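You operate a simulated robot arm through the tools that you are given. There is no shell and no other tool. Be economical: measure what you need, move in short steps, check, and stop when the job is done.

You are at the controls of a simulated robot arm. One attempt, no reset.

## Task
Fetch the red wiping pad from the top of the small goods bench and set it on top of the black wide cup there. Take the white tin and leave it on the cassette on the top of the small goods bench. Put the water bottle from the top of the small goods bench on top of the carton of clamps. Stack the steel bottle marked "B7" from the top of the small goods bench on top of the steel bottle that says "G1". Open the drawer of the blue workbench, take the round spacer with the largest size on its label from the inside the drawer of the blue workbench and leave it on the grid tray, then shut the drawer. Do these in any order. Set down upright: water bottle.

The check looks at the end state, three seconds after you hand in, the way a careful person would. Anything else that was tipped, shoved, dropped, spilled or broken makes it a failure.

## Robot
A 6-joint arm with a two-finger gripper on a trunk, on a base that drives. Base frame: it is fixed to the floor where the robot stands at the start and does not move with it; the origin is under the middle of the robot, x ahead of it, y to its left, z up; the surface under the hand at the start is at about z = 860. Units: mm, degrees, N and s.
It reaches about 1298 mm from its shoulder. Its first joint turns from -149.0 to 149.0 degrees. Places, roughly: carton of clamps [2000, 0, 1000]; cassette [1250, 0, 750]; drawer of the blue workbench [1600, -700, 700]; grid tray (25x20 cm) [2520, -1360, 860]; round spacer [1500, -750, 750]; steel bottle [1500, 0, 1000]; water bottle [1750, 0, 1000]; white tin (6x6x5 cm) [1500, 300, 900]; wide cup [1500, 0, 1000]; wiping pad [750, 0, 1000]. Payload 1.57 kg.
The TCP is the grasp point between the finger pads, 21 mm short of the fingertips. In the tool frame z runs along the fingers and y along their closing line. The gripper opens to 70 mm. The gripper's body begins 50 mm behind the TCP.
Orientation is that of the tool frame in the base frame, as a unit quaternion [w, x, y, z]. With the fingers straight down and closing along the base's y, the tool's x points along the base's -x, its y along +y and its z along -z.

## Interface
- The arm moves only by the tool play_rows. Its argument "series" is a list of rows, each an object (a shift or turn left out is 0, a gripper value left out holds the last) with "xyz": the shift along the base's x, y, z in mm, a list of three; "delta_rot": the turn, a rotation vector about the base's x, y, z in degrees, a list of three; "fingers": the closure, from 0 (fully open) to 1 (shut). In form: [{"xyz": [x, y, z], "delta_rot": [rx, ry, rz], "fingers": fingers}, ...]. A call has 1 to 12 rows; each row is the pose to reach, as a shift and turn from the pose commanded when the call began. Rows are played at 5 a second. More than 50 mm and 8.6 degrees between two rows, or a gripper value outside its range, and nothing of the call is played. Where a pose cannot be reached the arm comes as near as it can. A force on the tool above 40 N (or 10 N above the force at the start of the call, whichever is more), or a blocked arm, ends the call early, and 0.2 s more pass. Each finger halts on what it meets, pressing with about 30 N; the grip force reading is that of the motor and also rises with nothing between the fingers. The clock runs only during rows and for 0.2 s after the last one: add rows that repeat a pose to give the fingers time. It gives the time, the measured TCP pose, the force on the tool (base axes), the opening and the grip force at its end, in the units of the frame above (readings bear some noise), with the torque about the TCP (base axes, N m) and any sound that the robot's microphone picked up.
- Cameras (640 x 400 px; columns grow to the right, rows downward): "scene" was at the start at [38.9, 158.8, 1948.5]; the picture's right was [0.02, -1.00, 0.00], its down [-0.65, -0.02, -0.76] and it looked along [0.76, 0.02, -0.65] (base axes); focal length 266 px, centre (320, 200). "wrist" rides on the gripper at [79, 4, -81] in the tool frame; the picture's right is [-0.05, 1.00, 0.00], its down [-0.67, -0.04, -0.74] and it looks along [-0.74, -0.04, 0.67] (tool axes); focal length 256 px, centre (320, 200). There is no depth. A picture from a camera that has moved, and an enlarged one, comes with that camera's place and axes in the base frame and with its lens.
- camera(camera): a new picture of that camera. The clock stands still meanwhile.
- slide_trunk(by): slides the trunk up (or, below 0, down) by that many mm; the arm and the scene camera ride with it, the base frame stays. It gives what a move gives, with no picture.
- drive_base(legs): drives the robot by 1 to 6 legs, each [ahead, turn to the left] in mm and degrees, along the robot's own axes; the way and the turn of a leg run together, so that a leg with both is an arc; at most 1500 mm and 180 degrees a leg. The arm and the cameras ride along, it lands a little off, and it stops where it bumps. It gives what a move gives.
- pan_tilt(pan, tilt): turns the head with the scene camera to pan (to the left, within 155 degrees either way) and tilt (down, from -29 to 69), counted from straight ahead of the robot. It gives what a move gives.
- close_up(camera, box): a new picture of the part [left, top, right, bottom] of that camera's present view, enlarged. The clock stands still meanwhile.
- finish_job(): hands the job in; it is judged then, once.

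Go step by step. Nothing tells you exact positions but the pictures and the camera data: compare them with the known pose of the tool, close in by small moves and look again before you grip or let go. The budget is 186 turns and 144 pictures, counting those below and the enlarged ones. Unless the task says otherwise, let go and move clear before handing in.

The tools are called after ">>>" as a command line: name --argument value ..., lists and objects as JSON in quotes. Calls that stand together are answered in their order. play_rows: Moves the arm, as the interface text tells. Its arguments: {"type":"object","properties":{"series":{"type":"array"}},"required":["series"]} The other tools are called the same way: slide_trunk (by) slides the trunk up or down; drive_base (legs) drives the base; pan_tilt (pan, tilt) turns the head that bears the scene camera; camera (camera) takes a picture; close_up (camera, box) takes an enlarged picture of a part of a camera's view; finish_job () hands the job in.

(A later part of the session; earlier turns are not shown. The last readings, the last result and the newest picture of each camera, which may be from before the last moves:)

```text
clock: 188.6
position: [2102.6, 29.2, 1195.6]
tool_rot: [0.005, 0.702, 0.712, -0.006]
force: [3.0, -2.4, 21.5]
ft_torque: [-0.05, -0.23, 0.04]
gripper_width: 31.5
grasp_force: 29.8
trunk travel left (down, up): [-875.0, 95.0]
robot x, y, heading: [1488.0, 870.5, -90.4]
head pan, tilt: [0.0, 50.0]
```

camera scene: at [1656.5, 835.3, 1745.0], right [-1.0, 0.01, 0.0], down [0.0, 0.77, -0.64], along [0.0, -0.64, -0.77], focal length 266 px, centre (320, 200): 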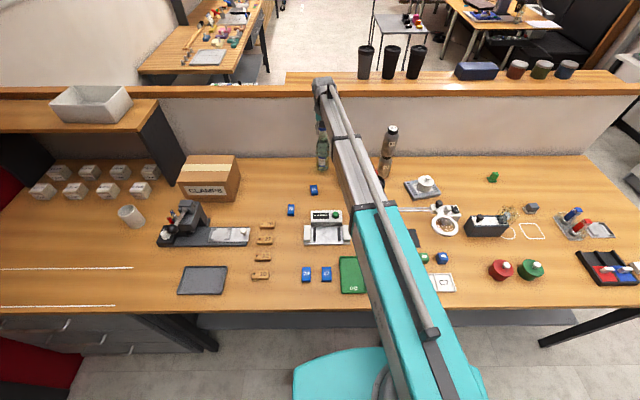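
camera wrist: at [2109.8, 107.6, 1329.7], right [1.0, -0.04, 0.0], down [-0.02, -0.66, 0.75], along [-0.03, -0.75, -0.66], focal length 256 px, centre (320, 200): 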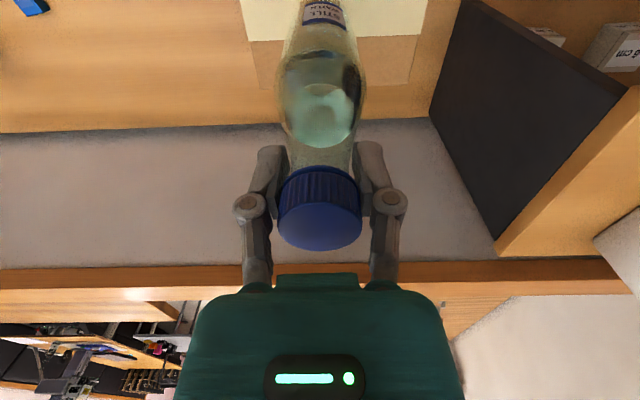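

>>> slide_trunk --by 2

>>> play_rows --series '[{"fingers": 0.5}, {"fingers": 0.3}, {"fingers": 0}, {"fingers": 0}, {"fingers": 0}]'

>>> slide_trunk --by 85

>>> camera --camera "wrist"

```text
clock: 189.2
position: [2104.1, 28.5, 1196.2]
tool_rot: [0.003, 0.703, 0.711, -0.006]
force: [0.2, 1.7, 1.4]
ft_torque: [0.52, 0.13, 0.02]
gripper_width: 31.5
grasp_force: 30.1
trunk travel left (down, up): [-877.0, 93.0]
robot x, y, heading: [1485.3, 870.0, -90.4]
head pan, tilt: [0.0, 50.0]
```

```text
clock: 190.3
position: [2105.8, 28.4, 1196.2]
tool_rot: [0.003, 0.703, 0.712, -0.006]
force: [-0.4, -0.2, 0.0]
ft_torque: [-0.02, -0.01, 0.0]
gripper_width: 70.0
grasp_force: 0.1
trunk travel left (down, up): [-877.0, 93.0]
robot x, y, heading: [1488.1, 870.8, -90.6]
head pan, tilt: [0.0, 50.0]
```

```text
clock: 191.6
position: [2105.2, 27.7, 1280.4]
tool_rot: [0.003, 0.702, 0.712, -0.006]
force: [0.2, 0.5, -0.4]
ft_torque: [0.02, 0.02, -0.01]
gripper_width: 70.2
grasp_force: 0.1
trunk travel left (down, up): [-962.0, 8.0]
robot x, y, heading: [1486.4, 870.7, -90.5]
head pan, tilt: [0.0, 50.0]
```

```text
50 pictures are left
camera wrist: at [2109.1, 108.2, 1361.5], right [1.0, -0.04, 0.0], down [-0.02, -0.66, 0.75], along [-0.03, -0.75, -0.66], focal length 256 px, centre (320, 200)
```

wrist: 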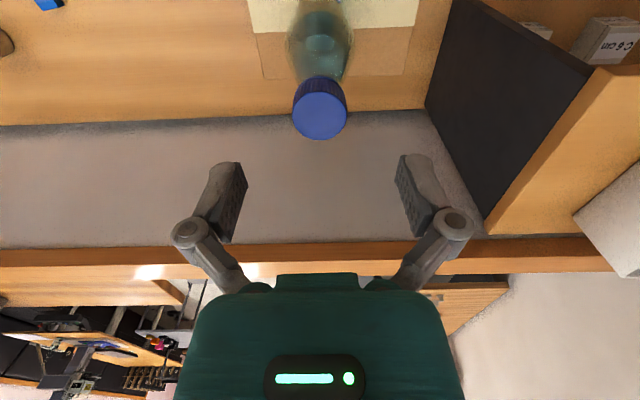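

Bottle stands upright on the carton. Goods-bench tasks are done; I'll pull the arm in, then drive round to the blue workbench side.

>>> play_rows --series '[{"xyz": [-48, 5, 0]}, {"xyz": [-96, 10, 0]}, {"xyz": [-144, 20, 0]}, {"xyz": [-192, 30, 0]}, {"xyz": [-240, 45, 0]}, {"xyz": [-286, 60, 0]}, {"xyz": [-332, 75, 0]}, {"xyz": [-378, 90, 0]}, {"xyz": [-424, 105, 0]}, {"xyz": [-470, 120, 0]}, {"xyz": [-516, 135, 0]}, {"xyz": [-560, 150, 0]}]'

>>> camera --camera "scene"

```text
refused: row 5 steps farther than a row can; nothing moved
```

```text
49 pictures are left
camera scene: at [1656.5, 836.9, 1941.1], right [-1.0, 0.01, 0.0], down [0.0, 0.77, -0.64], along [0.0, -0.64, -0.77], focal length 266 px, centre (320, 200)
```

scene: 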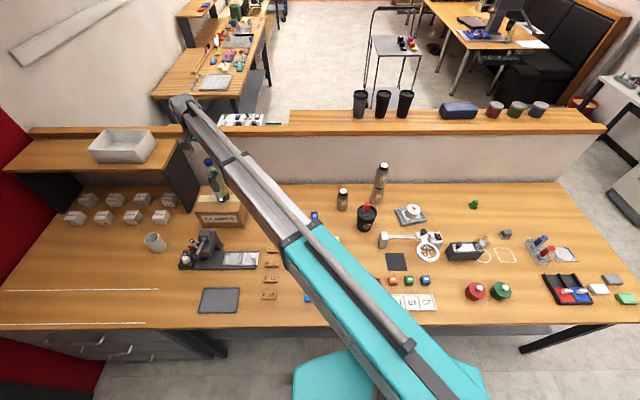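

>>> play_rows --series '[{"xyz": [-45, 5, 0]}, {"xyz": [-90, 10, 0]}, {"xyz": [-135, 20, 0]}, {"xyz": [-180, 30, 0]}, {"xyz": [-225, 45, 0]}, {"xyz": [-270, 60, 0]}, {"xyz": [-315, 75, 0]}, {"xyz": [-360, 90, 0]}, {"xyz": [-405, 105, 0]}, {"xyz": [-450, 120, 0]}, {"xyz": [-495, 135, 0]}, {"xyz": [-540, 150, 0]}]'

```text
clock: 194.2
position: [1563.9, 180.3, 1279.9]
tool_rot: [0.004, 0.702, 0.712, -0.006]
force: [0.2, -0.5, 0.7]
ft_torque: [0.02, -0.05, 0.01]
gripper_width: 69.7
grasp_force: 0.1
trunk travel left (down, up): [-962.0, 8.0]
robot x, y, heading: [1488.2, 870.0, -90.5]
head pan, tilt: [0.0, 50.0]
```

>>> drive_base --legs '[[-110, 0], [0, -89.7], [1500, 0], [330, 0], [0, 90], [1500, 0]]'

>>> pan_tilt --pan 60 --tilt 35

>>> camera --camera "scene"

```text
clock: 226.4
position: [-246.2, -1206.4, 1280.6]
tool_rot: [0.003, 0.699, 0.715, -0.006]
force: [-0.2, 0.4, 0.2]
ft_torque: [0.01, 0.0, 0.0]
gripper_width: 69.9
grasp_force: 0.1
trunk travel left (down, up): [-962.0, 8.0]
robot x, y, heading: [-334.1, -513.7, -90.2]
head pan, tilt: [0.0, 50.0]
```

```text
clock: 227.7
position: [-245.6, -1205.8, 1281.1]
tool_rot: [0.003, 0.699, 0.715, -0.005]
force: [-0.4, 0.2, 0.5]
ft_torque: [0.0, 0.0, 0.03]
gripper_width: 70.0
grasp_force: 0.2
trunk travel left (down, up): [-962.0, 8.0]
robot x, y, heading: [-330.7, -516.3, -90.1]
head pan, tilt: [60.0, 35.0]
```

```text
48 pictures are left
camera scene: at [-86.3, -515.8, 1962.8], right [-0.5, -0.86, 0.0], down [-0.5, 0.29, -0.82], along [0.71, -0.41, -0.57], focal length 266 px, centre (320, 200)
```

scene: 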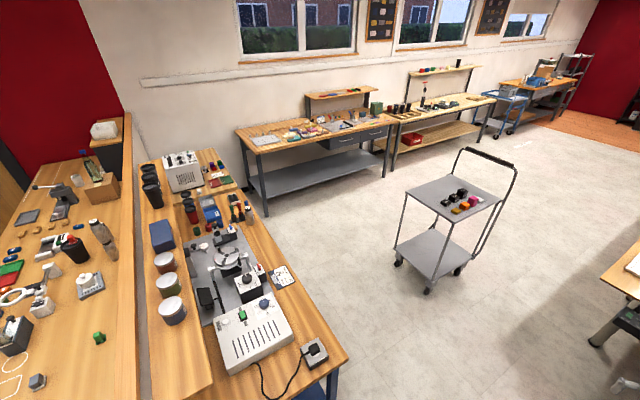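

The trolley is at x 690–1070, y<-2030; blue bench front edge y≈-850. I'll park at about (1600, -1600) heading 0, from which the drawer is to the left and the grid tray ahead.

>>> drive_base --legs '[[1086, 0], [0, 90.2], [1500, 0], [430, 0]]'

>>> pan_tilt --pan 85 --tilt 50

>>> camera --camera "scene"

>>> pan_tilt --pan 10 --tilt 45

>>> camera --camera "scene"

```text
clock: 251.7
position: [2307.1, -1561.8, 1280.8]
tool_rot: [0.006, -0.002, 1.0, -0.002]
force: [0.2, -0.1, -0.5]
ft_torque: [0.0, 0.0, 0.02]
gripper_width: 70.1
grasp_force: 0.1
trunk travel left (down, up): [-962.0, 8.0]
robot x, y, heading: [1613.8, -1628.1, -1.6]
head pan, tilt: [60.0, 35.0]
```

```text
clock: 252.6
position: [2306.3, -1562.6, 1281.6]
tool_rot: [0.007, -0.002, 1.0, -0.001]
force: [0.0, -0.4, 0.5]
ft_torque: [0.01, -0.01, 0.04]
gripper_width: 70.2
grasp_force: 0.0
trunk travel left (down, up): [-962.0, 8.0]
robot x, y, heading: [1610.4, -1628.9, -1.7]
head pan, tilt: [85.0, 50.0]
```

```text
47 pictures are left
camera scene: at [1581.9, -1381.8, 1941.2], right [0.99, -0.12, 0.0], down [-0.09, -0.76, -0.64], along [0.07, 0.64, -0.77], focal length 266 px, centre (320, 200)
```

scene: 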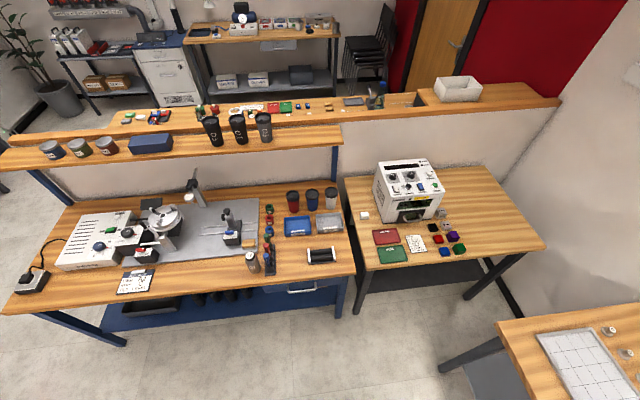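

```text
clock: 254.1
position: [2305.6, -1560.3, 1280.3]
tool_rot: [0.007, -0.001, 1.0, -0.002]
force: [0.7, -0.3, -0.2]
ft_torque: [0.01, 0.01, 0.0]
gripper_width: 70.1
grasp_force: 0.0
trunk travel left (down, up): [-962.0, 8.0]
robot x, y, heading: [1608.0, -1632.9, -1.7]
head pan, tilt: [10.0, 45.0]
```

```text
46 pictures are left
camera scene: at [1653.3, -1446.4, 1948.0], right [0.15, -0.99, 0.0], down [-0.7, -0.1, -0.71], along [0.7, 0.1, -0.71], focal length 266 px, centre (320, 200)
```

scene: 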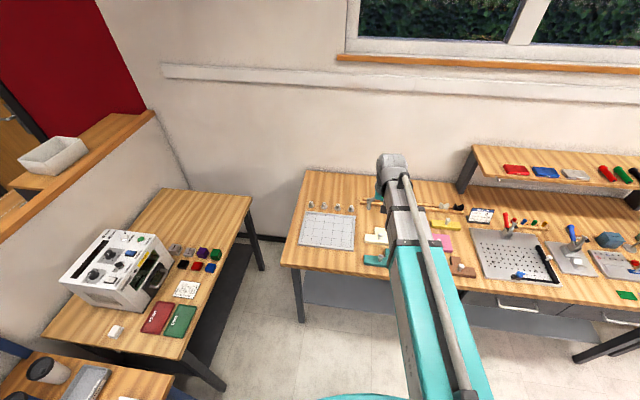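

The blue workbench's drawer handle is visible under the front edge near x≈1540, y≈-910. Zooming.

>>> pan_tilt --pan 90 --tilt 65

>>> close_up --camera "scene" --box '[240, 100, 400, 220]'

>>> close_up --camera "wrist" --box '[0, 0, 640, 400]'

```text
clock: 255.6
position: [2305.5, -1562.2, 1282.1]
tool_rot: [0.006, -0.001, 1.0, -0.002]
force: [0.0, -0.7, 0.1]
ft_torque: [-0.01, -0.01, -0.03]
gripper_width: 70.2
grasp_force: 0.0
trunk travel left (down, up): [-962.0, 8.0]
robot x, y, heading: [1614.2, -1631.0, -1.4]
head pan, tilt: [90.0, 65.0]
```

```text
3.33 times, centred on (320, 160) of scene
camera zoom: at [1574.6, -1397.6, 1923.0], right [1.0, -0.03, 0.0], down [-0.03, -0.91, -0.42], along [0.01, 0.42, -0.91], focal length 888 px, centre (320, 333)
```

zoom: 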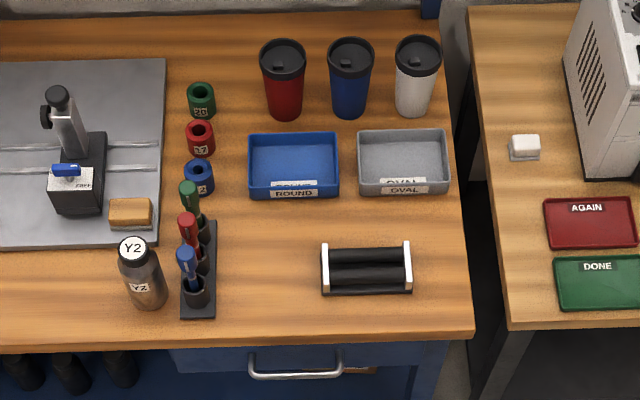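

```text
1.00 times, centred on (320, 200) of wrist (not enlarged: the box is as wide or as high as the picture)
camera zoom: at [2226.2, -1557.7, 1361.7], right [0.05, 1.0, 0.0], down [0.66, -0.03, 0.75], along [0.75, -0.04, -0.66], focal length 256 px, centre (320, 200)
```

zoom: 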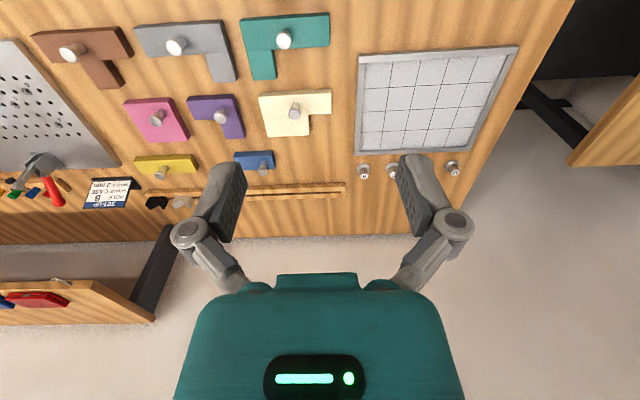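

The arm can't safely swing left past the head mast, so I'll turn the base to face the drawer and stand back a bit.

>>> drive_base --legs '[[0, 91.6], [-130, 0]]'

>>> pan_tilt --pan 0 --tilt 50

>>> camera --camera "scene"

```text
clock: 262.8
position: [1529.1, -1069.3, 1282.2]
tool_rot: [-0.007, 0.717, -0.697, -0.004]
force: [0.2, 0.0, -0.4]
ft_torque: [0.02, 0.03, 0.01]
gripper_width: 69.7
grasp_force: 0.0
trunk travel left (down, up): [-962.0, 8.0]
robot x, y, heading: [1641.0, -1762.5, 89.2]
head pan, tilt: [90.0, 65.0]
```

```text
clock: 264.4
position: [1528.8, -1068.8, 1281.0]
tool_rot: [-0.005, 0.717, -0.697, -0.003]
force: [-0.7, 0.3, 0.1]
ft_torque: [0.0, 0.01, 0.01]
gripper_width: 70.0
grasp_force: 0.0
trunk travel left (down, up): [-962.0, 8.0]
robot x, y, heading: [1641.9, -1757.7, 89.4]
head pan, tilt: [0.0, 50.0]
```

```text
43 pictures are left
camera scene: at [1470.4, -1724.8, 1941.1], right [1.0, -0.01, 0.0], down [-0.01, -0.77, -0.64], along [0.01, 0.64, -0.77], focal length 266 px, centre (320, 200)
```

scene: 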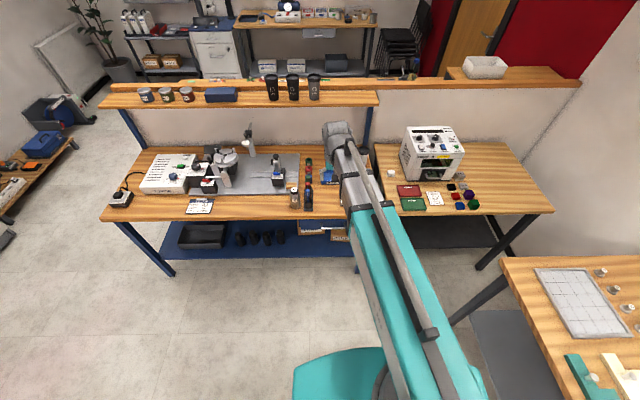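

Facing the drawer. I'll now pitch the gripper to point horizontally at the bench (fixing its 1.6° yaw as well).

>>> play_rows --series '[{"delta_rot": [0, 0, -1.6]}, {"delta_rot": [8, 0, -1.6]}, {"delta_rot": [16, 0, -1.6]}, {"delta_rot": [24, 0, -1.6]}, {"delta_rot": [32, 0, -1.6]}, {"delta_rot": [40, 0, -1.6]}, {"delta_rot": [40, 0, -1.6]}]'

>>> camera --camera "scene"

```text
clock: 266.0
position: [1528.9, -1069.1, 1325.8]
tool_rot: [0.251, -0.662, 0.664, 0.241]
force: [0.2, 0.0, -0.1]
ft_torque: [-0.01, -0.05, 0.03]
gripper_width: 69.8
grasp_force: 0.0
out of reach, approached as far as the arm can: row 3, 4, 5, 6, 7
trunk travel left (down, up): [-962.0, 8.0]
robot x, y, heading: [1643.2, -1756.7, 89.2]
head pan, tilt: [0.0, 50.0]
```

```text
42 pictures are left
camera scene: at [1470.6, -1724.4, 1941.1], right [1.0, -0.01, 0.0], down [-0.01, -0.77, -0.64], along [0.01, 0.64, -0.77], focal length 266 px, centre (320, 200)
```

scene: 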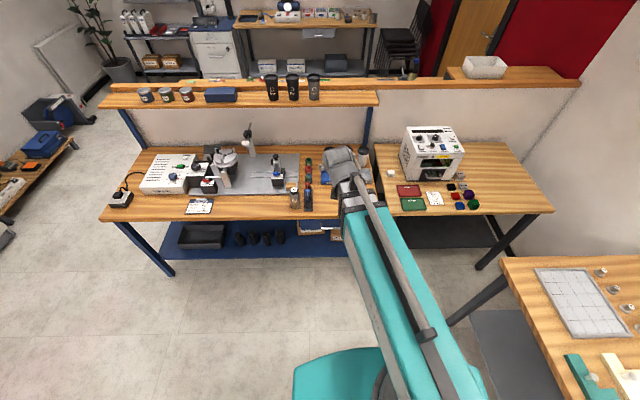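

The arm keeps its wrist height constant (trunk does z) but pitches fine. Continue to horizontal.

>>> play_rows --series '[{"delta_rot": [8, 0, 0]}, {"delta_rot": [16, 0, 0]}, {"delta_rot": [24, 0, 0]}, {"delta_rot": [32, 0, 0]}, {"delta_rot": [40, 0, 0]}, {"delta_rot": [46, 0, 0]}, {"delta_rot": [46, 0, 0]}, {"delta_rot": [46, 0, 0]}]'

```text
clock: 267.8
position: [1521.9, -1050.8, 1457.0]
tool_rot: [0.489, -0.512, 0.516, 0.482]
force: [-0.8, -0.7, -0.2]
ft_torque: [-0.01, -0.02, 0.0]
gripper_width: 70.0
grasp_force: 0.0
out of reach, approached as far as the arm can: row 1, 2, 3, 4, 5, 6, 7, 8
trunk travel left (down, up): [-962.0, 8.0]
robot x, y, heading: [1639.5, -1758.8, 89.0]
head pan, tilt: [0.0, 50.0]
```

Now roll 90° so the fingers close vertically.

>>> play_rows --series '[{"delta_rot": [0, 8.2, 0]}, {"delta_rot": [0, 16.4, 0]}, {"delta_rot": [0, 24.6, 0]}, {"delta_rot": [0, 32.8, 0]}, {"delta_rot": [0, 41, 0]}, {"delta_rot": [0, 49.2, 0]}, {"delta_rot": [0, 57.4, 0]}, {"delta_rot": [0, 65.6, 0]}, {"delta_rot": [0, 73.8, 0]}, {"delta_rot": [0, 82, 0]}, {"delta_rot": [0, 90, 0]}, {"delta_rot": [0, 90, 0]}]'

>>> camera --camera "wrist"

```text
clock: 270.4
position: [1519.3, -1048.7, 1463.4]
tool_rot: [-0.02, -0.021, 0.714, 0.699]
force: [-1.0, 0.0, -0.4]
ft_torque: [-0.01, -0.02, -0.02]
gripper_width: 70.1
grasp_force: 0.0
out of reach, approached as far as the arm can: row 7, 8, 9, 10, 11, 12
trunk travel left (down, up): [-962.0, 8.0]
robot x, y, heading: [1639.4, -1760.3, 89.1]
head pan, tilt: [0.0, 50.0]
```

```text
41 pictures are left
camera wrist: at [1446.5, -1133.7, 1469.5], right [0.05, 0.03, 1.0], down [0.71, -0.71, -0.02], along [0.7, 0.71, -0.05], focal length 256 px, centre (320, 200)
```

wrist: 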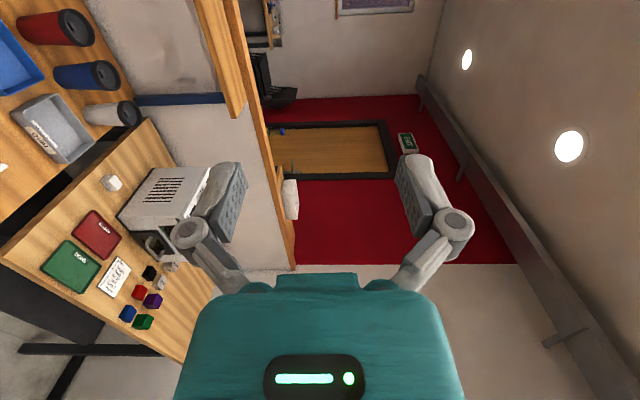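

Good: horizontal with vertical closing. Lower the trunk in front of the bench.

>>> slide_trunk --by -610

>>> camera --camera "wrist"

>>> camera --camera "scene"

```text
refused: -610 is not a number from -400 to 400
```

```text
40 pictures are left
camera wrist: at [1446.5, -1133.7, 1469.5], right [0.05, 0.03, 1.0], down [0.71, -0.71, -0.02], along [0.7, 0.71, -0.05], focal length 256 px, centre (320, 200)
```

wrist: 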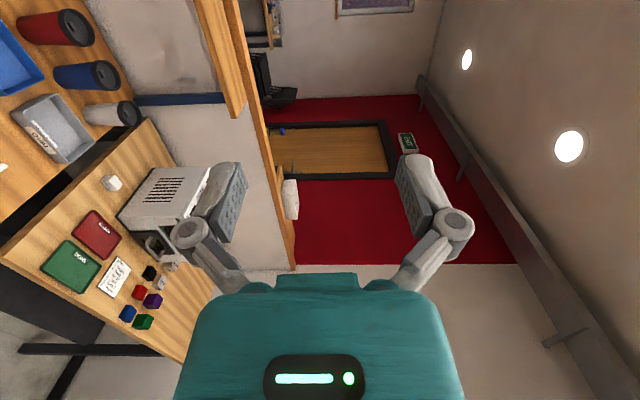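

```text
39 pictures are left
camera scene: at [1470.6, -1724.9, 1941.1], right [1.0, -0.01, 0.0], down [-0.01, -0.77, -0.64], along [0.01, 0.64, -0.77], focal length 266 px, centre (320, 200)
```

scene: 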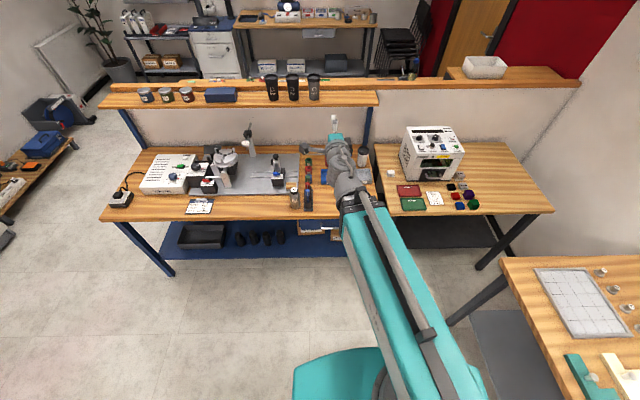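

>>> slide_trunk --by -400

>>> slide_trunk --by -210

>>> camera --camera "wrist"

```text
clock: 274.3
position: [1521.3, -1049.3, 1063.2]
tool_rot: [-0.018, -0.022, 0.715, 0.699]
force: [0.2, -0.1, -0.1]
ft_torque: [-0.02, -0.02, 0.01]
gripper_width: 70.0
grasp_force: 0.1
trunk travel left (down, up): [-562.0, 408.0]
robot x, y, heading: [1642.0, -1757.6, 89.3]
head pan, tilt: [0.0, 50.0]
```

```text
clock: 276.5
position: [1520.7, -1047.9, 853.1]
tool_rot: [-0.02, -0.022, 0.714, 0.699]
force: [-0.3, 0.0, 0.6]
ft_torque: [0.02, -0.01, -0.02]
gripper_width: 70.1
grasp_force: 0.1
trunk travel left (down, up): [-352.0, 618.0]
robot x, y, heading: [1639.3, -1759.5, 89.2]
head pan, tilt: [0.0, 50.0]
```

```text
38 pictures are left
camera wrist: at [1446.5, -1133.8, 859.4], right [0.05, 0.03, 1.0], down [0.71, -0.71, -0.02], along [0.7, 0.71, -0.05], focal length 256 px, centre (320, 200)
```

wrist: 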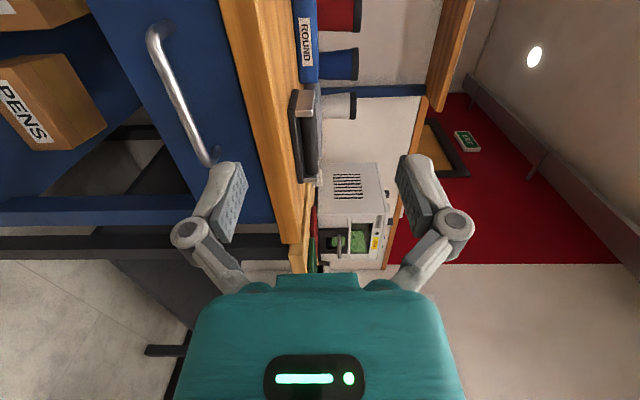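

Handle is at ≈(1553, -897, 715), 130 mm wide. Lower to that height, align, and check before advancing.

>>> slide_trunk --by -137

>>> play_rows --series '[{"xyz": [16, 20, 0], "delta_rot": [0, 0, -1.5]}, {"xyz": [32, 50, 0], "delta_rot": [0, 0, -3.3]}, {"xyz": [32, 85, 0], "delta_rot": [0, 0, -3.3]}, {"xyz": [32, 85, 0], "delta_rot": [0, 0, -3.3]}]'

>>> camera --camera "wrist"

```text
clock: 278.1
position: [1520.2, -1048.4, 715.4]
tool_rot: [-0.019, -0.021, 0.714, 0.699]
force: [0.0, 0.4, -0.4]
ft_torque: [0.02, 0.0, -0.03]
gripper_width: 70.0
grasp_force: 0.1
trunk travel left (down, up): [-215.0, 755.0]
robot x, y, heading: [1642.6, -1759.8, 89.4]
head pan, tilt: [0.0, 50.0]
```

```text
clock: 279.1
position: [1553.3, -963.9, 716.8]
tool_rot: [0.001, -0.001, 0.715, 0.699]
force: [0.8, 1.5, 0.2]
ft_torque: [0.02, 0.0, 0.01]
gripper_width: 69.9
grasp_force: 0.0
trunk travel left (down, up): [-215.0, 755.0]
robot x, y, heading: [1639.6, -1756.3, 88.9]
head pan, tilt: [0.0, 50.0]
```

```text
37 pictures are left
camera wrist: at [1474.8, -1045.2, 722.4], right [0.05, 0.02, 1.0], down [0.67, -0.74, -0.02], along [0.74, 0.67, -0.05], focal length 256 px, centre (320, 200)
```

wrist: 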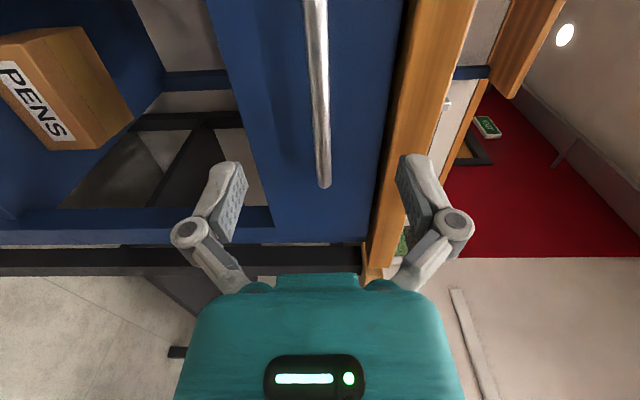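

Handle is squarely between the fingers. Advance 56 mm and close.

>>> play_rows --series '[{"xyz": [0, 25, 0]}, {"xyz": [0, 45, 0]}, {"xyz": [0, 58, 0]}, {"xyz": [0, 58, 0], "fingers": 1}, {"xyz": [0, 58, 0], "fingers": 1}, {"xyz": [0, 58, 0], "fingers": 1}, {"xyz": [0, 58, 0], "fingers": 1}, {"xyz": [0, 58, 0], "fingers": 1}, {"xyz": [0, 58, 0], "fingers": 1}]'

>>> camera --camera "wrist"

```text
clock: 281.1
position: [1552.1, -905.7, 715.2]
tool_rot: [0.001, -0.001, 0.716, 0.699]
force: [1.3, -13.5, -18.6]
ft_torque: [-0.08, 0.07, -0.07]
gripper_width: 11.5
grasp_force: 32.2
trunk travel left (down, up): [-215.0, 755.0]
robot x, y, heading: [1639.6, -1765.4, 89.1]
head pan, tilt: [0.0, 50.0]
```

```text
36 pictures are left
camera wrist: at [1474.0, -986.5, 721.6], right [0.05, 0.02, 1.0], down [0.67, -0.75, -0.02], along [0.74, 0.67, -0.05], focal length 256 px, centre (320, 200)
```

wrist: 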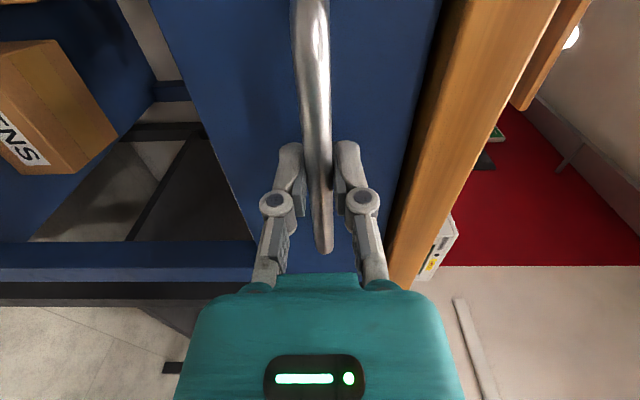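

Handle gripped. Pull the drawer out gently.

>>> play_rows --series '[{"xyz": [0, -8, 0]}, {"xyz": [0, -18, 0]}, {"xyz": [0, -30, 0]}, {"xyz": [0, -42, 0]}, {"xyz": [0, -54, 0]}, {"xyz": [0, -66, 0]}, {"xyz": [0, -78, 0]}, {"xyz": [0, -90, 0]}, {"xyz": [0, -102, 0]}, {"xyz": [0, -114, 0]}, {"xyz": [0, -125, 0]}, {"xyz": [0, -125, 0]}]'

```text
clock: 283.8
position: [1552.8, -1028.6, 713.8]
tool_rot: [0.002, 0.0, 0.716, 0.699]
force: [17.4, -1.0, -11.8]
ft_torque: [-0.05, 0.08, -0.07]
gripper_width: 10.9
grasp_force: 32.2
trunk travel left (down, up): [-215.0, 755.0]
robot x, y, heading: [1641.6, -1759.9, 89.2]
head pan, tilt: [0.0, 50.0]
```

Drawer comes out 123 mm. Pull further by backing the base.

>>> drive_base --legs '[[-110, 0]]'

>>> camera --camera "scene"

```text
clock: 285.1
position: [1553.8, -1140.3, 715.3]
tool_rot: [0.003, 0.002, 0.716, 0.698]
force: [30.1, 0.9, -10.0]
ft_torque: [-0.04, -0.01, -0.24]
gripper_width: 11.3
grasp_force: 31.9
trunk travel left (down, up): [-215.0, 755.0]
robot x, y, heading: [1638.9, -1868.1, 89.1]
head pan, tilt: [0.0, 50.0]
```

```text
35 pictures are left
camera scene: at [1470.9, -1834.9, 1194.4], right [1.0, -0.01, 0.0], down [-0.01, -0.77, -0.64], along [0.01, 0.64, -0.77], focal length 266 px, centre (320, 200)
```

scene: 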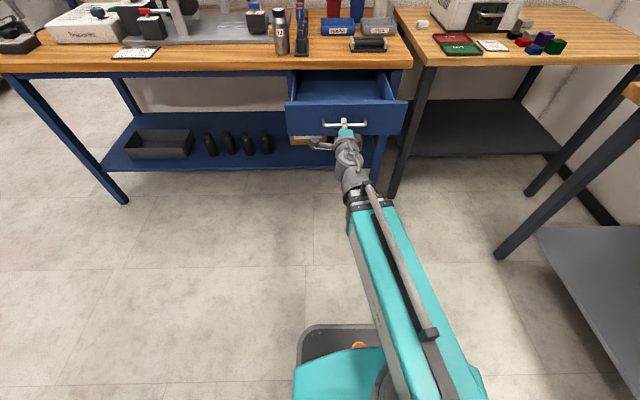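

Drawer is open ~235 mm. Release the handle, back off, and raise to look in.

>>> play_rows --series '[{"fingers": 0}, {"fingers": 0}, {"fingers": 0}, {"fingers": 0}, {"fingers": 0}]'

>>> drive_base --legs '[[-90, 0]]'

>>> slide_trunk --by 400

>>> close_up --camera "scene" --box '[240, 60, 440, 180]'

```text
clock: 286.3
position: [1552.5, -1142.0, 715.6]
tool_rot: [0.003, 0.002, 0.716, 0.698]
force: [0.0, 0.7, -1.0]
ft_torque: [-0.03, 0.01, -0.01]
gripper_width: 70.2
grasp_force: 0.0
trunk travel left (down, up): [-215.0, 755.0]
robot x, y, heading: [1638.4, -1868.0, 89.1]
head pan, tilt: [0.0, 50.0]
```

```text
clock: 287.5
position: [1551.0, -1232.1, 715.1]
tool_rot: [0.004, 0.001, 0.716, 0.698]
force: [-0.4, -0.1, -0.7]
ft_torque: [0.01, 0.02, 0.0]
gripper_width: 70.2
grasp_force: 0.1
trunk travel left (down, up): [-215.0, 755.0]
robot x, y, heading: [1637.1, -1958.9, 89.2]
head pan, tilt: [0.0, 50.0]
```

```text
clock: 291.3
position: [1551.2, -1231.5, 1115.4]
tool_rot: [0.004, 0.001, 0.716, 0.699]
force: [0.4, 0.5, 1.0]
ft_torque: [0.01, 0.02, -0.01]
gripper_width: 70.1
grasp_force: 0.1
trunk travel left (down, up): [-615.0, 355.0]
robot x, y, heading: [1640.0, -1958.5, 89.2]
head pan, tilt: [0.0, 50.0]
```

```text
3.20 times, centred on (340, 120) of scene
camera zoom: at [1467.9, -1926.9, 1594.1], right [1.0, -0.01, 0.0], down [-0.01, -0.77, -0.64], along [0.01, 0.64, -0.77], focal length 852 px, centre (256, 456)
```

zoom: 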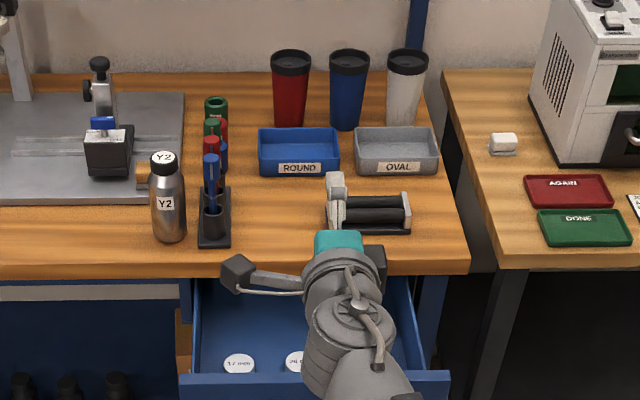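

White disc spacers with labels are near the drawer front. Restore the gripper to pointing down.

>>> play_rows --series '[{"delta_rot": [0, -8.2, 0]}, {"delta_rot": [0, -16.4, 0]}, {"delta_rot": [0, -24.6, 0]}, {"delta_rot": [0, -32.8, 0]}, {"delta_rot": [0, -41, 0]}, {"delta_rot": [0, -49.2, 0]}, {"delta_rot": [0, -57.4, 0]}, {"delta_rot": [0, -65.6, 0]}, {"delta_rot": [0, -73.8, 0]}, {"delta_rot": [0, -82, 0]}, {"delta_rot": [0, -90, 0]}, {"delta_rot": [0, -90, 0]}]'

>>> play_rows --series '[{"delta_rot": [-8.1, 0, 0]}, {"delta_rot": [-16.2, 0, 0]}, {"delta_rot": [-24.3, 0, 0]}, {"delta_rot": [-32.4, 0, 0]}, {"delta_rot": [-40.5, 0, 0]}, {"delta_rot": [-48.6, 0, 0]}, {"delta_rot": [-56.7, 0, 0]}, {"delta_rot": [-64.8, 0, 0]}, {"delta_rot": [-72.9, 0, 0]}, {"delta_rot": [-81, 0, 0]}, {"delta_rot": [-88.6, 0, 0]}, {"delta_rot": [-88.6, 0, 0]}]'

```text
clock: 293.9
position: [1551.0, -1231.6, 1119.9]
tool_rot: [0.508, -0.495, 0.503, 0.494]
force: [0.0, 0.4, 0.1]
ft_torque: [0.01, 0.01, -0.03]
gripper_width: 70.0
grasp_force: 0.1
out of reach, approached as far as the arm can: row 8, 9, 10, 11, 12
trunk travel left (down, up): [-615.0, 355.0]
robot x, y, heading: [1635.7, -1959.2, 89.5]
head pan, tilt: [0.0, 50.0]
```

```text
clock: 296.5
position: [1556.2, -1236.5, 933.7]
tool_rot: [-0.018, 0.708, -0.706, -0.001]
force: [-0.3, 1.2, -0.3]
ft_torque: [-0.04, 0.0, -0.03]
gripper_width: 70.2
grasp_force: 0.0
out of reach, approached as far as the arm can: row 1, 2, 3, 4, 5, 6, 7, 8, 9, 10, 11, 12
trunk travel left (down, up): [-615.0, 355.0]
robot x, y, heading: [1641.6, -1960.5, 89.3]
head pan, tilt: [0.0, 50.0]
```

>>> play_rows --series '[{"delta_rot": [-1.5, 1.4, 0]}, {"xyz": [0, 30, 0], "delta_rot": [-1.5, 1.4, 0]}, {"xyz": [0, 60, 0], "delta_rot": [-1.5, 1.4, 0]}, {"xyz": [0, 60, 0], "delta_rot": [-1.5, 1.4, 0]}]'

>>> camera --camera "wrist"

```text
clock: 297.5
position: [1554.4, -1172.9, 933.0]
tool_rot: [-0.001, 0.708, -0.706, -0.001]
force: [-0.4, -0.4, 0.0]
ft_torque: [-0.01, 0.01, -0.01]
gripper_width: 70.3
grasp_force: 0.1
trunk travel left (down, up): [-615.0, 355.0]
robot x, y, heading: [1640.1, -1958.2, 89.1]
head pan, tilt: [0.0, 50.0]
```

```text
33 pictures are left
camera wrist: at [1551.3, -1253.2, 1015.3], right [-1.0, 0.05, 0.0], down [0.03, 0.66, 0.75], along [0.04, 0.75, -0.66], focal length 256 px, centre (320, 200)
```

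wrist: 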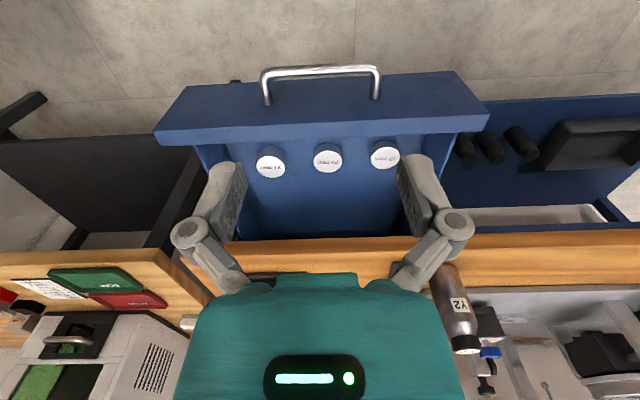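

>>> close_up --camera "wrist" --box '[240, 130, 420, 190]'

```text
3.56 times, centred on (330, 160) of wrist
camera zoom: at [1551.3, -1253.2, 1015.3], right [-1.0, 0.05, 0.0], down [0.03, 0.66, 0.75], along [0.04, 0.75, -0.66], focal length 910 px, centre (284, 342)
```

zoom: 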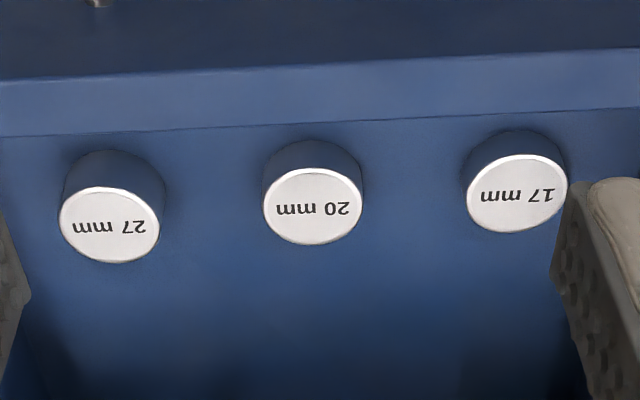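

The largest is "27 mm", at the +x end (≈1646, -975). It's close to the bench overhang, so I'll first draw the drawer out further with closed fingers behind its front panel (between spacers, x≈1600).

>>> play_rows --series '[{"xyz": [20, 40, 0], "fingers": 1}, {"xyz": [46, 80, 0], "fingers": 1}, {"xyz": [46, 120, 0], "fingers": 1}, {"xyz": [46, 120, 0], "fingers": 1}, {"xyz": [46, 120, 0], "fingers": 1}]'

>>> slide_trunk --by -110

>>> camera --camera "wrist"

```text
clock: 298.7
position: [1599.2, -1051.7, 933.5]
tool_rot: [-0.002, 0.708, -0.706, -0.001]
force: [0.4, 0.5, 1.0]
ft_torque: [-0.02, 0.03, 0.02]
gripper_width: 0.0
grasp_force: 29.2
trunk travel left (down, up): [-615.0, 355.0]
robot x, y, heading: [1633.3, -1963.4, 89.2]
head pan, tilt: [0.0, 50.0]
```

```text
clock: 300.1
position: [1598.8, -1052.9, 824.3]
tool_rot: [-0.001, 0.709, -0.706, -0.002]
force: [0.6, 0.0, -0.3]
ft_torque: [0.0, 0.01, 0.01]
gripper_width: 0.0
grasp_force: 28.5
trunk travel left (down, up): [-505.0, 465.0]
robot x, y, heading: [1640.4, -1963.6, 88.9]
head pan, tilt: [0.0, 50.0]
```

```text
31 pictures are left
camera wrist: at [1595.8, -1132.6, 905.4], right [-1.0, 0.05, 0.0], down [0.03, 0.66, 0.75], along [0.04, 0.75, -0.66], focal length 256 px, centre (320, 200)
```

wrist: 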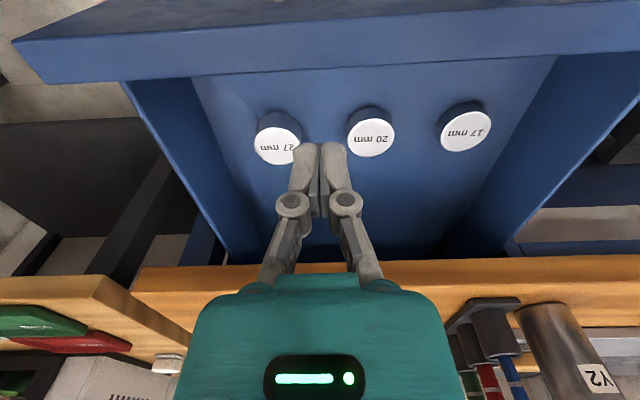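

>>> slide_trunk --by -78

>>> play_rows --series '[{"xyz": [0, -12, 0]}, {"xyz": [0, -22, 0]}, {"xyz": [0, -30, 0]}, {"xyz": [0, -40, 0]}, {"xyz": [0, -50, 0]}, {"xyz": [0, -60, 0]}, {"xyz": [0, -70, 0]}, {"xyz": [0, -80, 0]}, {"xyz": [0, -90, 0]}, {"xyz": [0, -90, 0]}]'

>>> camera --camera "wrist"

```text
clock: 301.3
position: [1599.1, -1052.2, 745.5]
tool_rot: [-0.002, 0.708, -0.706, -0.001]
force: [-0.2, -0.2, 0.1]
ft_torque: [-0.03, -0.01, 0.0]
gripper_width: 0.0
grasp_force: 28.8
trunk travel left (down, up): [-427.0, 543.0]
robot x, y, heading: [1637.3, -1963.5, 89.3]
head pan, tilt: [0.0, 50.0]
```

```text
clock: 303.2
position: [1598.9, -1127.9, 746.5]
tool_rot: [-0.007, 0.709, -0.705, -0.008]
force: [0.1, 3.8, 2.0]
ft_torque: [-0.01, 0.02, 0.03]
gripper_width: 0.0
grasp_force: 29.0
trunk travel left (down, up): [-427.0, 543.0]
robot x, y, heading: [1637.5, -1960.7, 89.0]
head pan, tilt: [0.0, 50.0]
stopped in row 9: the force on the tool passed its limit at 53 N (the readings are from after the stop); the commanded pose is now the measured one
```

```text
30 pictures are left
camera wrist: at [1595.8, -1209.9, 826.1], right [-1.0, 0.05, 0.0], down [0.03, 0.65, 0.76], along [0.04, 0.76, -0.65], focal length 256 px, centre (320, 200)
```

wrist: 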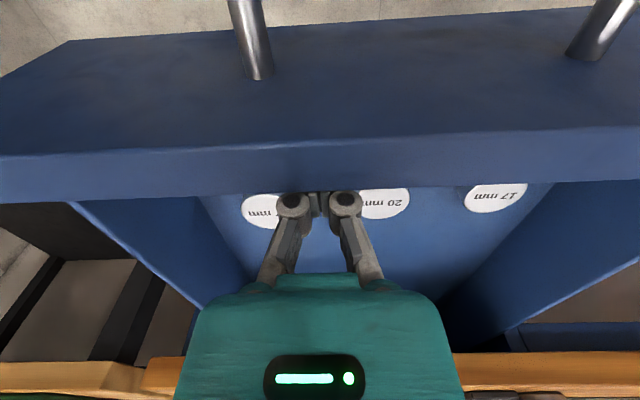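

Drawer is at its end stop, spacers now further out. Move off the panel, rise, open and go over the 27 mm spacer.

>>> play_rows --series '[{"xyz": [0, 15, 0], "delta_rot": [-0.6, 0.6, 0]}, {"xyz": [0, 15, 0], "delta_rot": [-0.6, 0.6, 0]}]'

>>> slide_trunk --by 100

>>> play_rows --series '[{"xyz": [22, 30, 0], "fingers": 0}, {"xyz": [43, 66, 0], "fingers": 0}, {"xyz": [43, 66, 0], "fingers": 0}, {"xyz": [43, 66, 0], "fingers": 0}]'

>>> camera --camera "wrist"

```text
clock: 303.8
position: [1598.6, -1115.5, 745.7]
tool_rot: [0.002, 0.709, -0.706, -0.007]
force: [0.0, -0.6, 0.2]
ft_torque: [-0.01, -0.03, 0.0]
gripper_width: 0.0
grasp_force: 28.6
trunk travel left (down, up): [-427.0, 543.0]
robot x, y, heading: [1637.3, -1960.5, 89.1]
head pan, tilt: [0.0, 50.0]
```

```text
clock: 305.1
position: [1599.1, -1114.8, 845.7]
tool_rot: [0.001, 0.708, -0.706, -0.007]
force: [-0.6, -0.7, -0.4]
ft_torque: [0.0, -0.01, -0.03]
gripper_width: 0.0
grasp_force: 28.7
trunk travel left (down, up): [-527.0, 443.0]
robot x, y, heading: [1639.1, -1962.1, 89.2]
head pan, tilt: [0.0, 50.0]
```

```text
clock: 306.1
position: [1642.1, -1048.7, 846.4]
tool_rot: [0.001, 0.709, -0.706, -0.005]
force: [0.1, 0.0, 0.5]
ft_torque: [0.01, 0.02, 0.01]
gripper_width: 69.8
grasp_force: 0.0
trunk travel left (down, up): [-527.0, 443.0]
robot x, y, heading: [1638.9, -1957.3, 89.1]
head pan, tilt: [0.0, 50.0]
```

```text
29 pictures are left
camera wrist: at [1639.1, -1128.2, 927.2], right [-1.0, 0.05, 0.01], down [0.04, 0.66, 0.75], along [0.03, 0.75, -0.66], focal length 256 px, centre (320, 200)
```

wrist: 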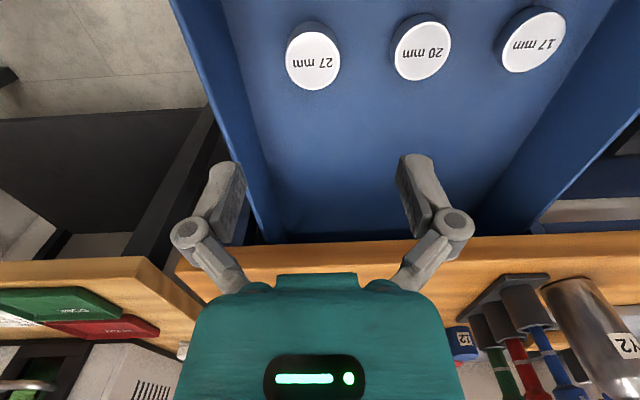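

The 27 mm spacer: (1646, -1051), top ≈716; side wall inner x≈1710, clear. Lower and check.

>>> play_rows --series '[{"xyz": [4, -2, 0]}, {"xyz": [4, -2, 0]}]'

>>> slide_trunk --by -95

>>> camera --camera "wrist"

```text
clock: 306.7
position: [1645.3, -1051.5, 846.6]
tool_rot: [0.001, 0.708, -0.706, -0.006]
force: [-0.5, 0.6, 0.2]
ft_torque: [-0.03, 0.0, 0.01]
gripper_width: 69.6
grasp_force: 0.1
trunk travel left (down, up): [-527.0, 443.0]
robot x, y, heading: [1643.2, -1959.0, 89.1]
head pan, tilt: [0.0, 50.0]
```

```text
clock: 308.0
position: [1646.4, -1049.2, 751.2]
tool_rot: [0.002, 0.708, -0.706, -0.006]
force: [-0.5, 0.4, 0.5]
ft_torque: [-0.01, 0.0, -0.02]
gripper_width: 69.9
grasp_force: 0.0
trunk travel left (down, up): [-432.0, 538.0]
robot x, y, heading: [1636.7, -1962.8, 89.1]
head pan, tilt: [0.0, 50.0]
```

```text
28 pictures are left
camera wrist: at [1643.0, -1130.5, 832.2], right [-1.0, 0.05, 0.01], down [0.04, 0.66, 0.75], along [0.03, 0.75, -0.66], focal length 256 px, centre (320, 200)
```

wrist: 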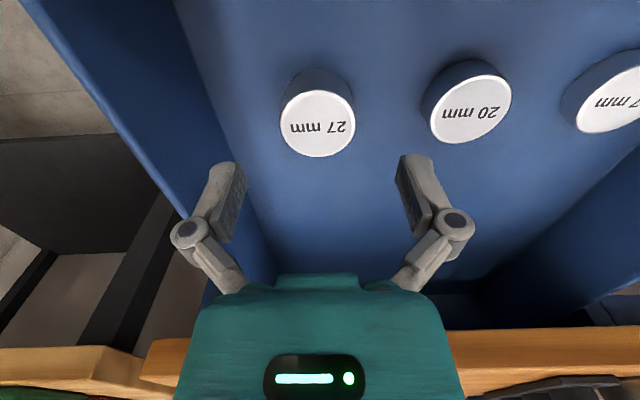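

>>> slide_trunk --by -41

>>> play_rows --series '[{"fingers": 1}, {"fingers": 1}, {"fingers": 1}, {"fingers": 1}, {"fingers": 1}]'

>>> slide_trunk --by 60

>>> camera --camera "wrist"

```text
clock: 308.9
position: [1645.5, -1049.8, 710.4]
tool_rot: [0.001, 0.709, -0.706, -0.006]
force: [0.2, -1.2, 1.2]
ft_torque: [0.0, -0.01, 0.0]
gripper_width: 69.7
grasp_force: 0.2
trunk travel left (down, up): [-391.0, 579.0]
robot x, y, heading: [1640.1, -1962.8, 89.3]
head pan, tilt: [0.0, 50.0]
```

```text
clock: 310.1
position: [1645.5, -1051.5, 712.0]
tool_rot: [0.001, 0.709, -0.706, -0.008]
force: [1.1, -1.3, 28.9]
ft_torque: [0.0, -0.06, -0.02]
gripper_width: 6.1
grasp_force: 28.2
trunk travel left (down, up): [-391.0, 579.0]
robot x, y, heading: [1637.6, -1957.2, 89.2]
head pan, tilt: [0.0, 50.0]
```

```text
clock: 311.1
position: [1645.7, -1051.9, 769.9]
tool_rot: [0.001, 0.709, -0.705, -0.005]
force: [-0.1, -1.1, -0.2]
ft_torque: [-0.02, 0.02, -0.01]
gripper_width: 0.0
grasp_force: 29.1
trunk travel left (down, up): [-451.0, 519.0]
robot x, y, heading: [1638.7, -1960.4, 89.1]
head pan, tilt: [0.0, 50.0]
```

```text
27 pictures are left
camera wrist: at [1643.1, -1130.4, 851.1], right [-1.0, 0.05, 0.01], down [0.04, 0.66, 0.75], along [0.03, 0.75, -0.66], focal length 256 px, centre (320, 200)
```

wrist: 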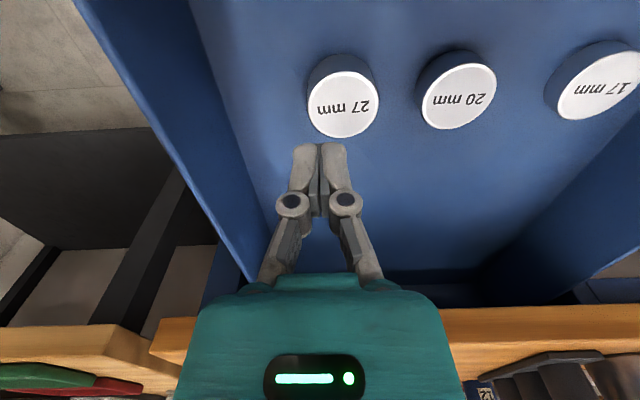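

It slipped: the spacer is lower than I thought (top ≈689, Ø≈47) and shifted slightly to (1630, -1042). Re-centre with a 60 mm opening and check.

>>> play_rows --series '[{"xyz": [-8, 5, 0], "fingers": 0.15}, {"xyz": [-15.5, 9, 0], "fingers": 0.15}, {"xyz": [-15.5, 9, 0], "fingers": 0.15}, {"xyz": [-15.5, 9, 0], "fingers": 0.15}]'

>>> slide_trunk --by -50

>>> camera --camera "wrist"

```text
clock: 312.1
position: [1629.5, -1041.5, 770.2]
tool_rot: [0.002, 0.708, -0.706, -0.007]
force: [-0.1, -0.1, 0.3]
ft_torque: [-0.01, 0.01, -0.01]
gripper_width: 59.5
grasp_force: 0.0
trunk travel left (down, up): [-451.0, 519.0]
robot x, y, heading: [1639.6, -1958.0, 89.0]
head pan, tilt: [0.0, 50.0]
```

```text
clock: 313.0
position: [1629.5, -1042.3, 720.2]
tool_rot: [0.001, 0.708, -0.706, -0.006]
force: [-0.5, -0.4, 1.1]
ft_torque: [-0.03, -0.01, 0.05]
gripper_width: 59.6
grasp_force: 0.0
trunk travel left (down, up): [-401.0, 569.0]
robot x, y, heading: [1638.3, -1962.0, 89.5]
head pan, tilt: [0.0, 50.0]
```

```text
26 pictures are left
camera wrist: at [1627.5, -1121.4, 801.2], right [-1.0, 0.05, 0.01], down [0.04, 0.66, 0.75], along [0.03, 0.75, -0.66], focal length 256 px, centre (320, 200)
```

wrist: 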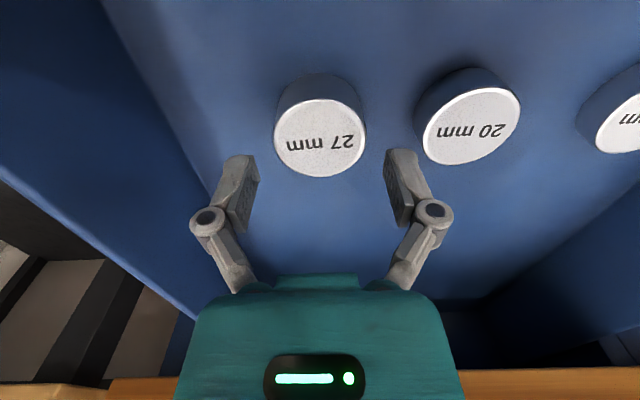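

>>> play_rows --series '[{"xyz": [0, -4, 0]}, {"xyz": [0, -4, 0]}]'

>>> slide_trunk --by -24

>>> close_up --camera "wrist" --box '[160, 60, 480, 260]'

```text
clock: 313.6
position: [1629.5, -1044.6, 720.4]
tool_rot: [0.001, 0.708, -0.706, -0.006]
force: [0.5, 0.7, 0.4]
ft_torque: [0.02, -0.01, 0.0]
gripper_width: 59.5
grasp_force: 0.0
trunk travel left (down, up): [-401.0, 569.0]
robot x, y, heading: [1639.9, -1961.4, 89.3]
head pan, tilt: [0.0, 50.0]
```

```text
clock: 314.3
position: [1629.4, -1045.1, 695.9]
tool_rot: [0.0, 0.708, -0.706, -0.007]
force: [-0.7, 0.1, -0.8]
ft_torque: [0.0, 0.0, 0.0]
gripper_width: 59.4
grasp_force: 0.2
trunk travel left (down, up): [-377.0, 593.0]
robot x, y, heading: [1639.3, -1961.9, 89.3]
head pan, tilt: [0.0, 50.0]
```

```text
2.00 times, centred on (320, 160) of wrist
camera zoom: at [1627.4, -1125.3, 777.1], right [-1.0, 0.05, 0.01], down [0.04, 0.66, 0.75], along [0.03, 0.75, -0.66], focal length 512 px, centre (320, 280)
```

zoom: 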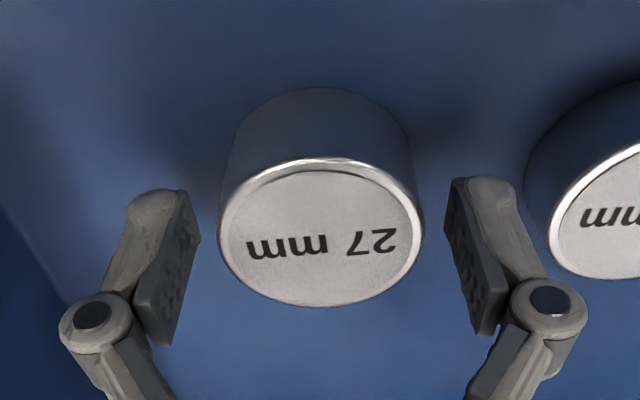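

>>> play_rows --series '[{"fingers": 1}, {"fingers": 1}, {"fingers": 1}, {"fingers": 1}]'

>>> slide_trunk --by 240

>>> camera --camera "wrist"

```text
clock: 315.3
position: [1629.9, -1044.6, 697.0]
tool_rot: [0.002, 0.709, -0.705, -0.006]
force: [0.0, -0.6, 2.9]
ft_torque: [-0.01, -0.03, 0.05]
gripper_width: 46.8
grasp_force: 30.1
trunk travel left (down, up): [-377.0, 593.0]
robot x, y, heading: [1639.2, -1959.9, 89.2]
head pan, tilt: [0.0, 50.0]
```

```text
clock: 317.8
position: [1630.3, -1045.2, 936.3]
tool_rot: [0.002, 0.709, -0.705, -0.006]
force: [0.4, 0.4, -1.2]
ft_torque: [-0.02, 0.04, 0.01]
gripper_width: 47.0
grasp_force: 29.4
trunk travel left (down, up): [-617.0, 353.0]
robot x, y, heading: [1638.3, -1960.2, 89.4]
head pan, tilt: [0.0, 50.0]
```

```text
24 pictures are left
camera wrist: at [1627.5, -1125.1, 1017.0], right [-1.0, 0.05, 0.01], down [0.04, 0.66, 0.75], along [0.03, 0.75, -0.66], focal length 256 px, centre (320, 200)
```

wrist: 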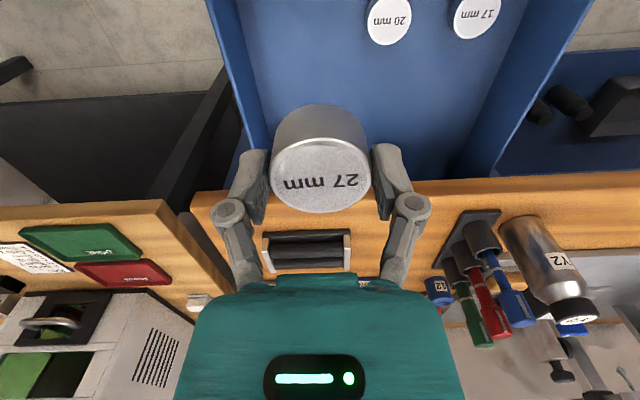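

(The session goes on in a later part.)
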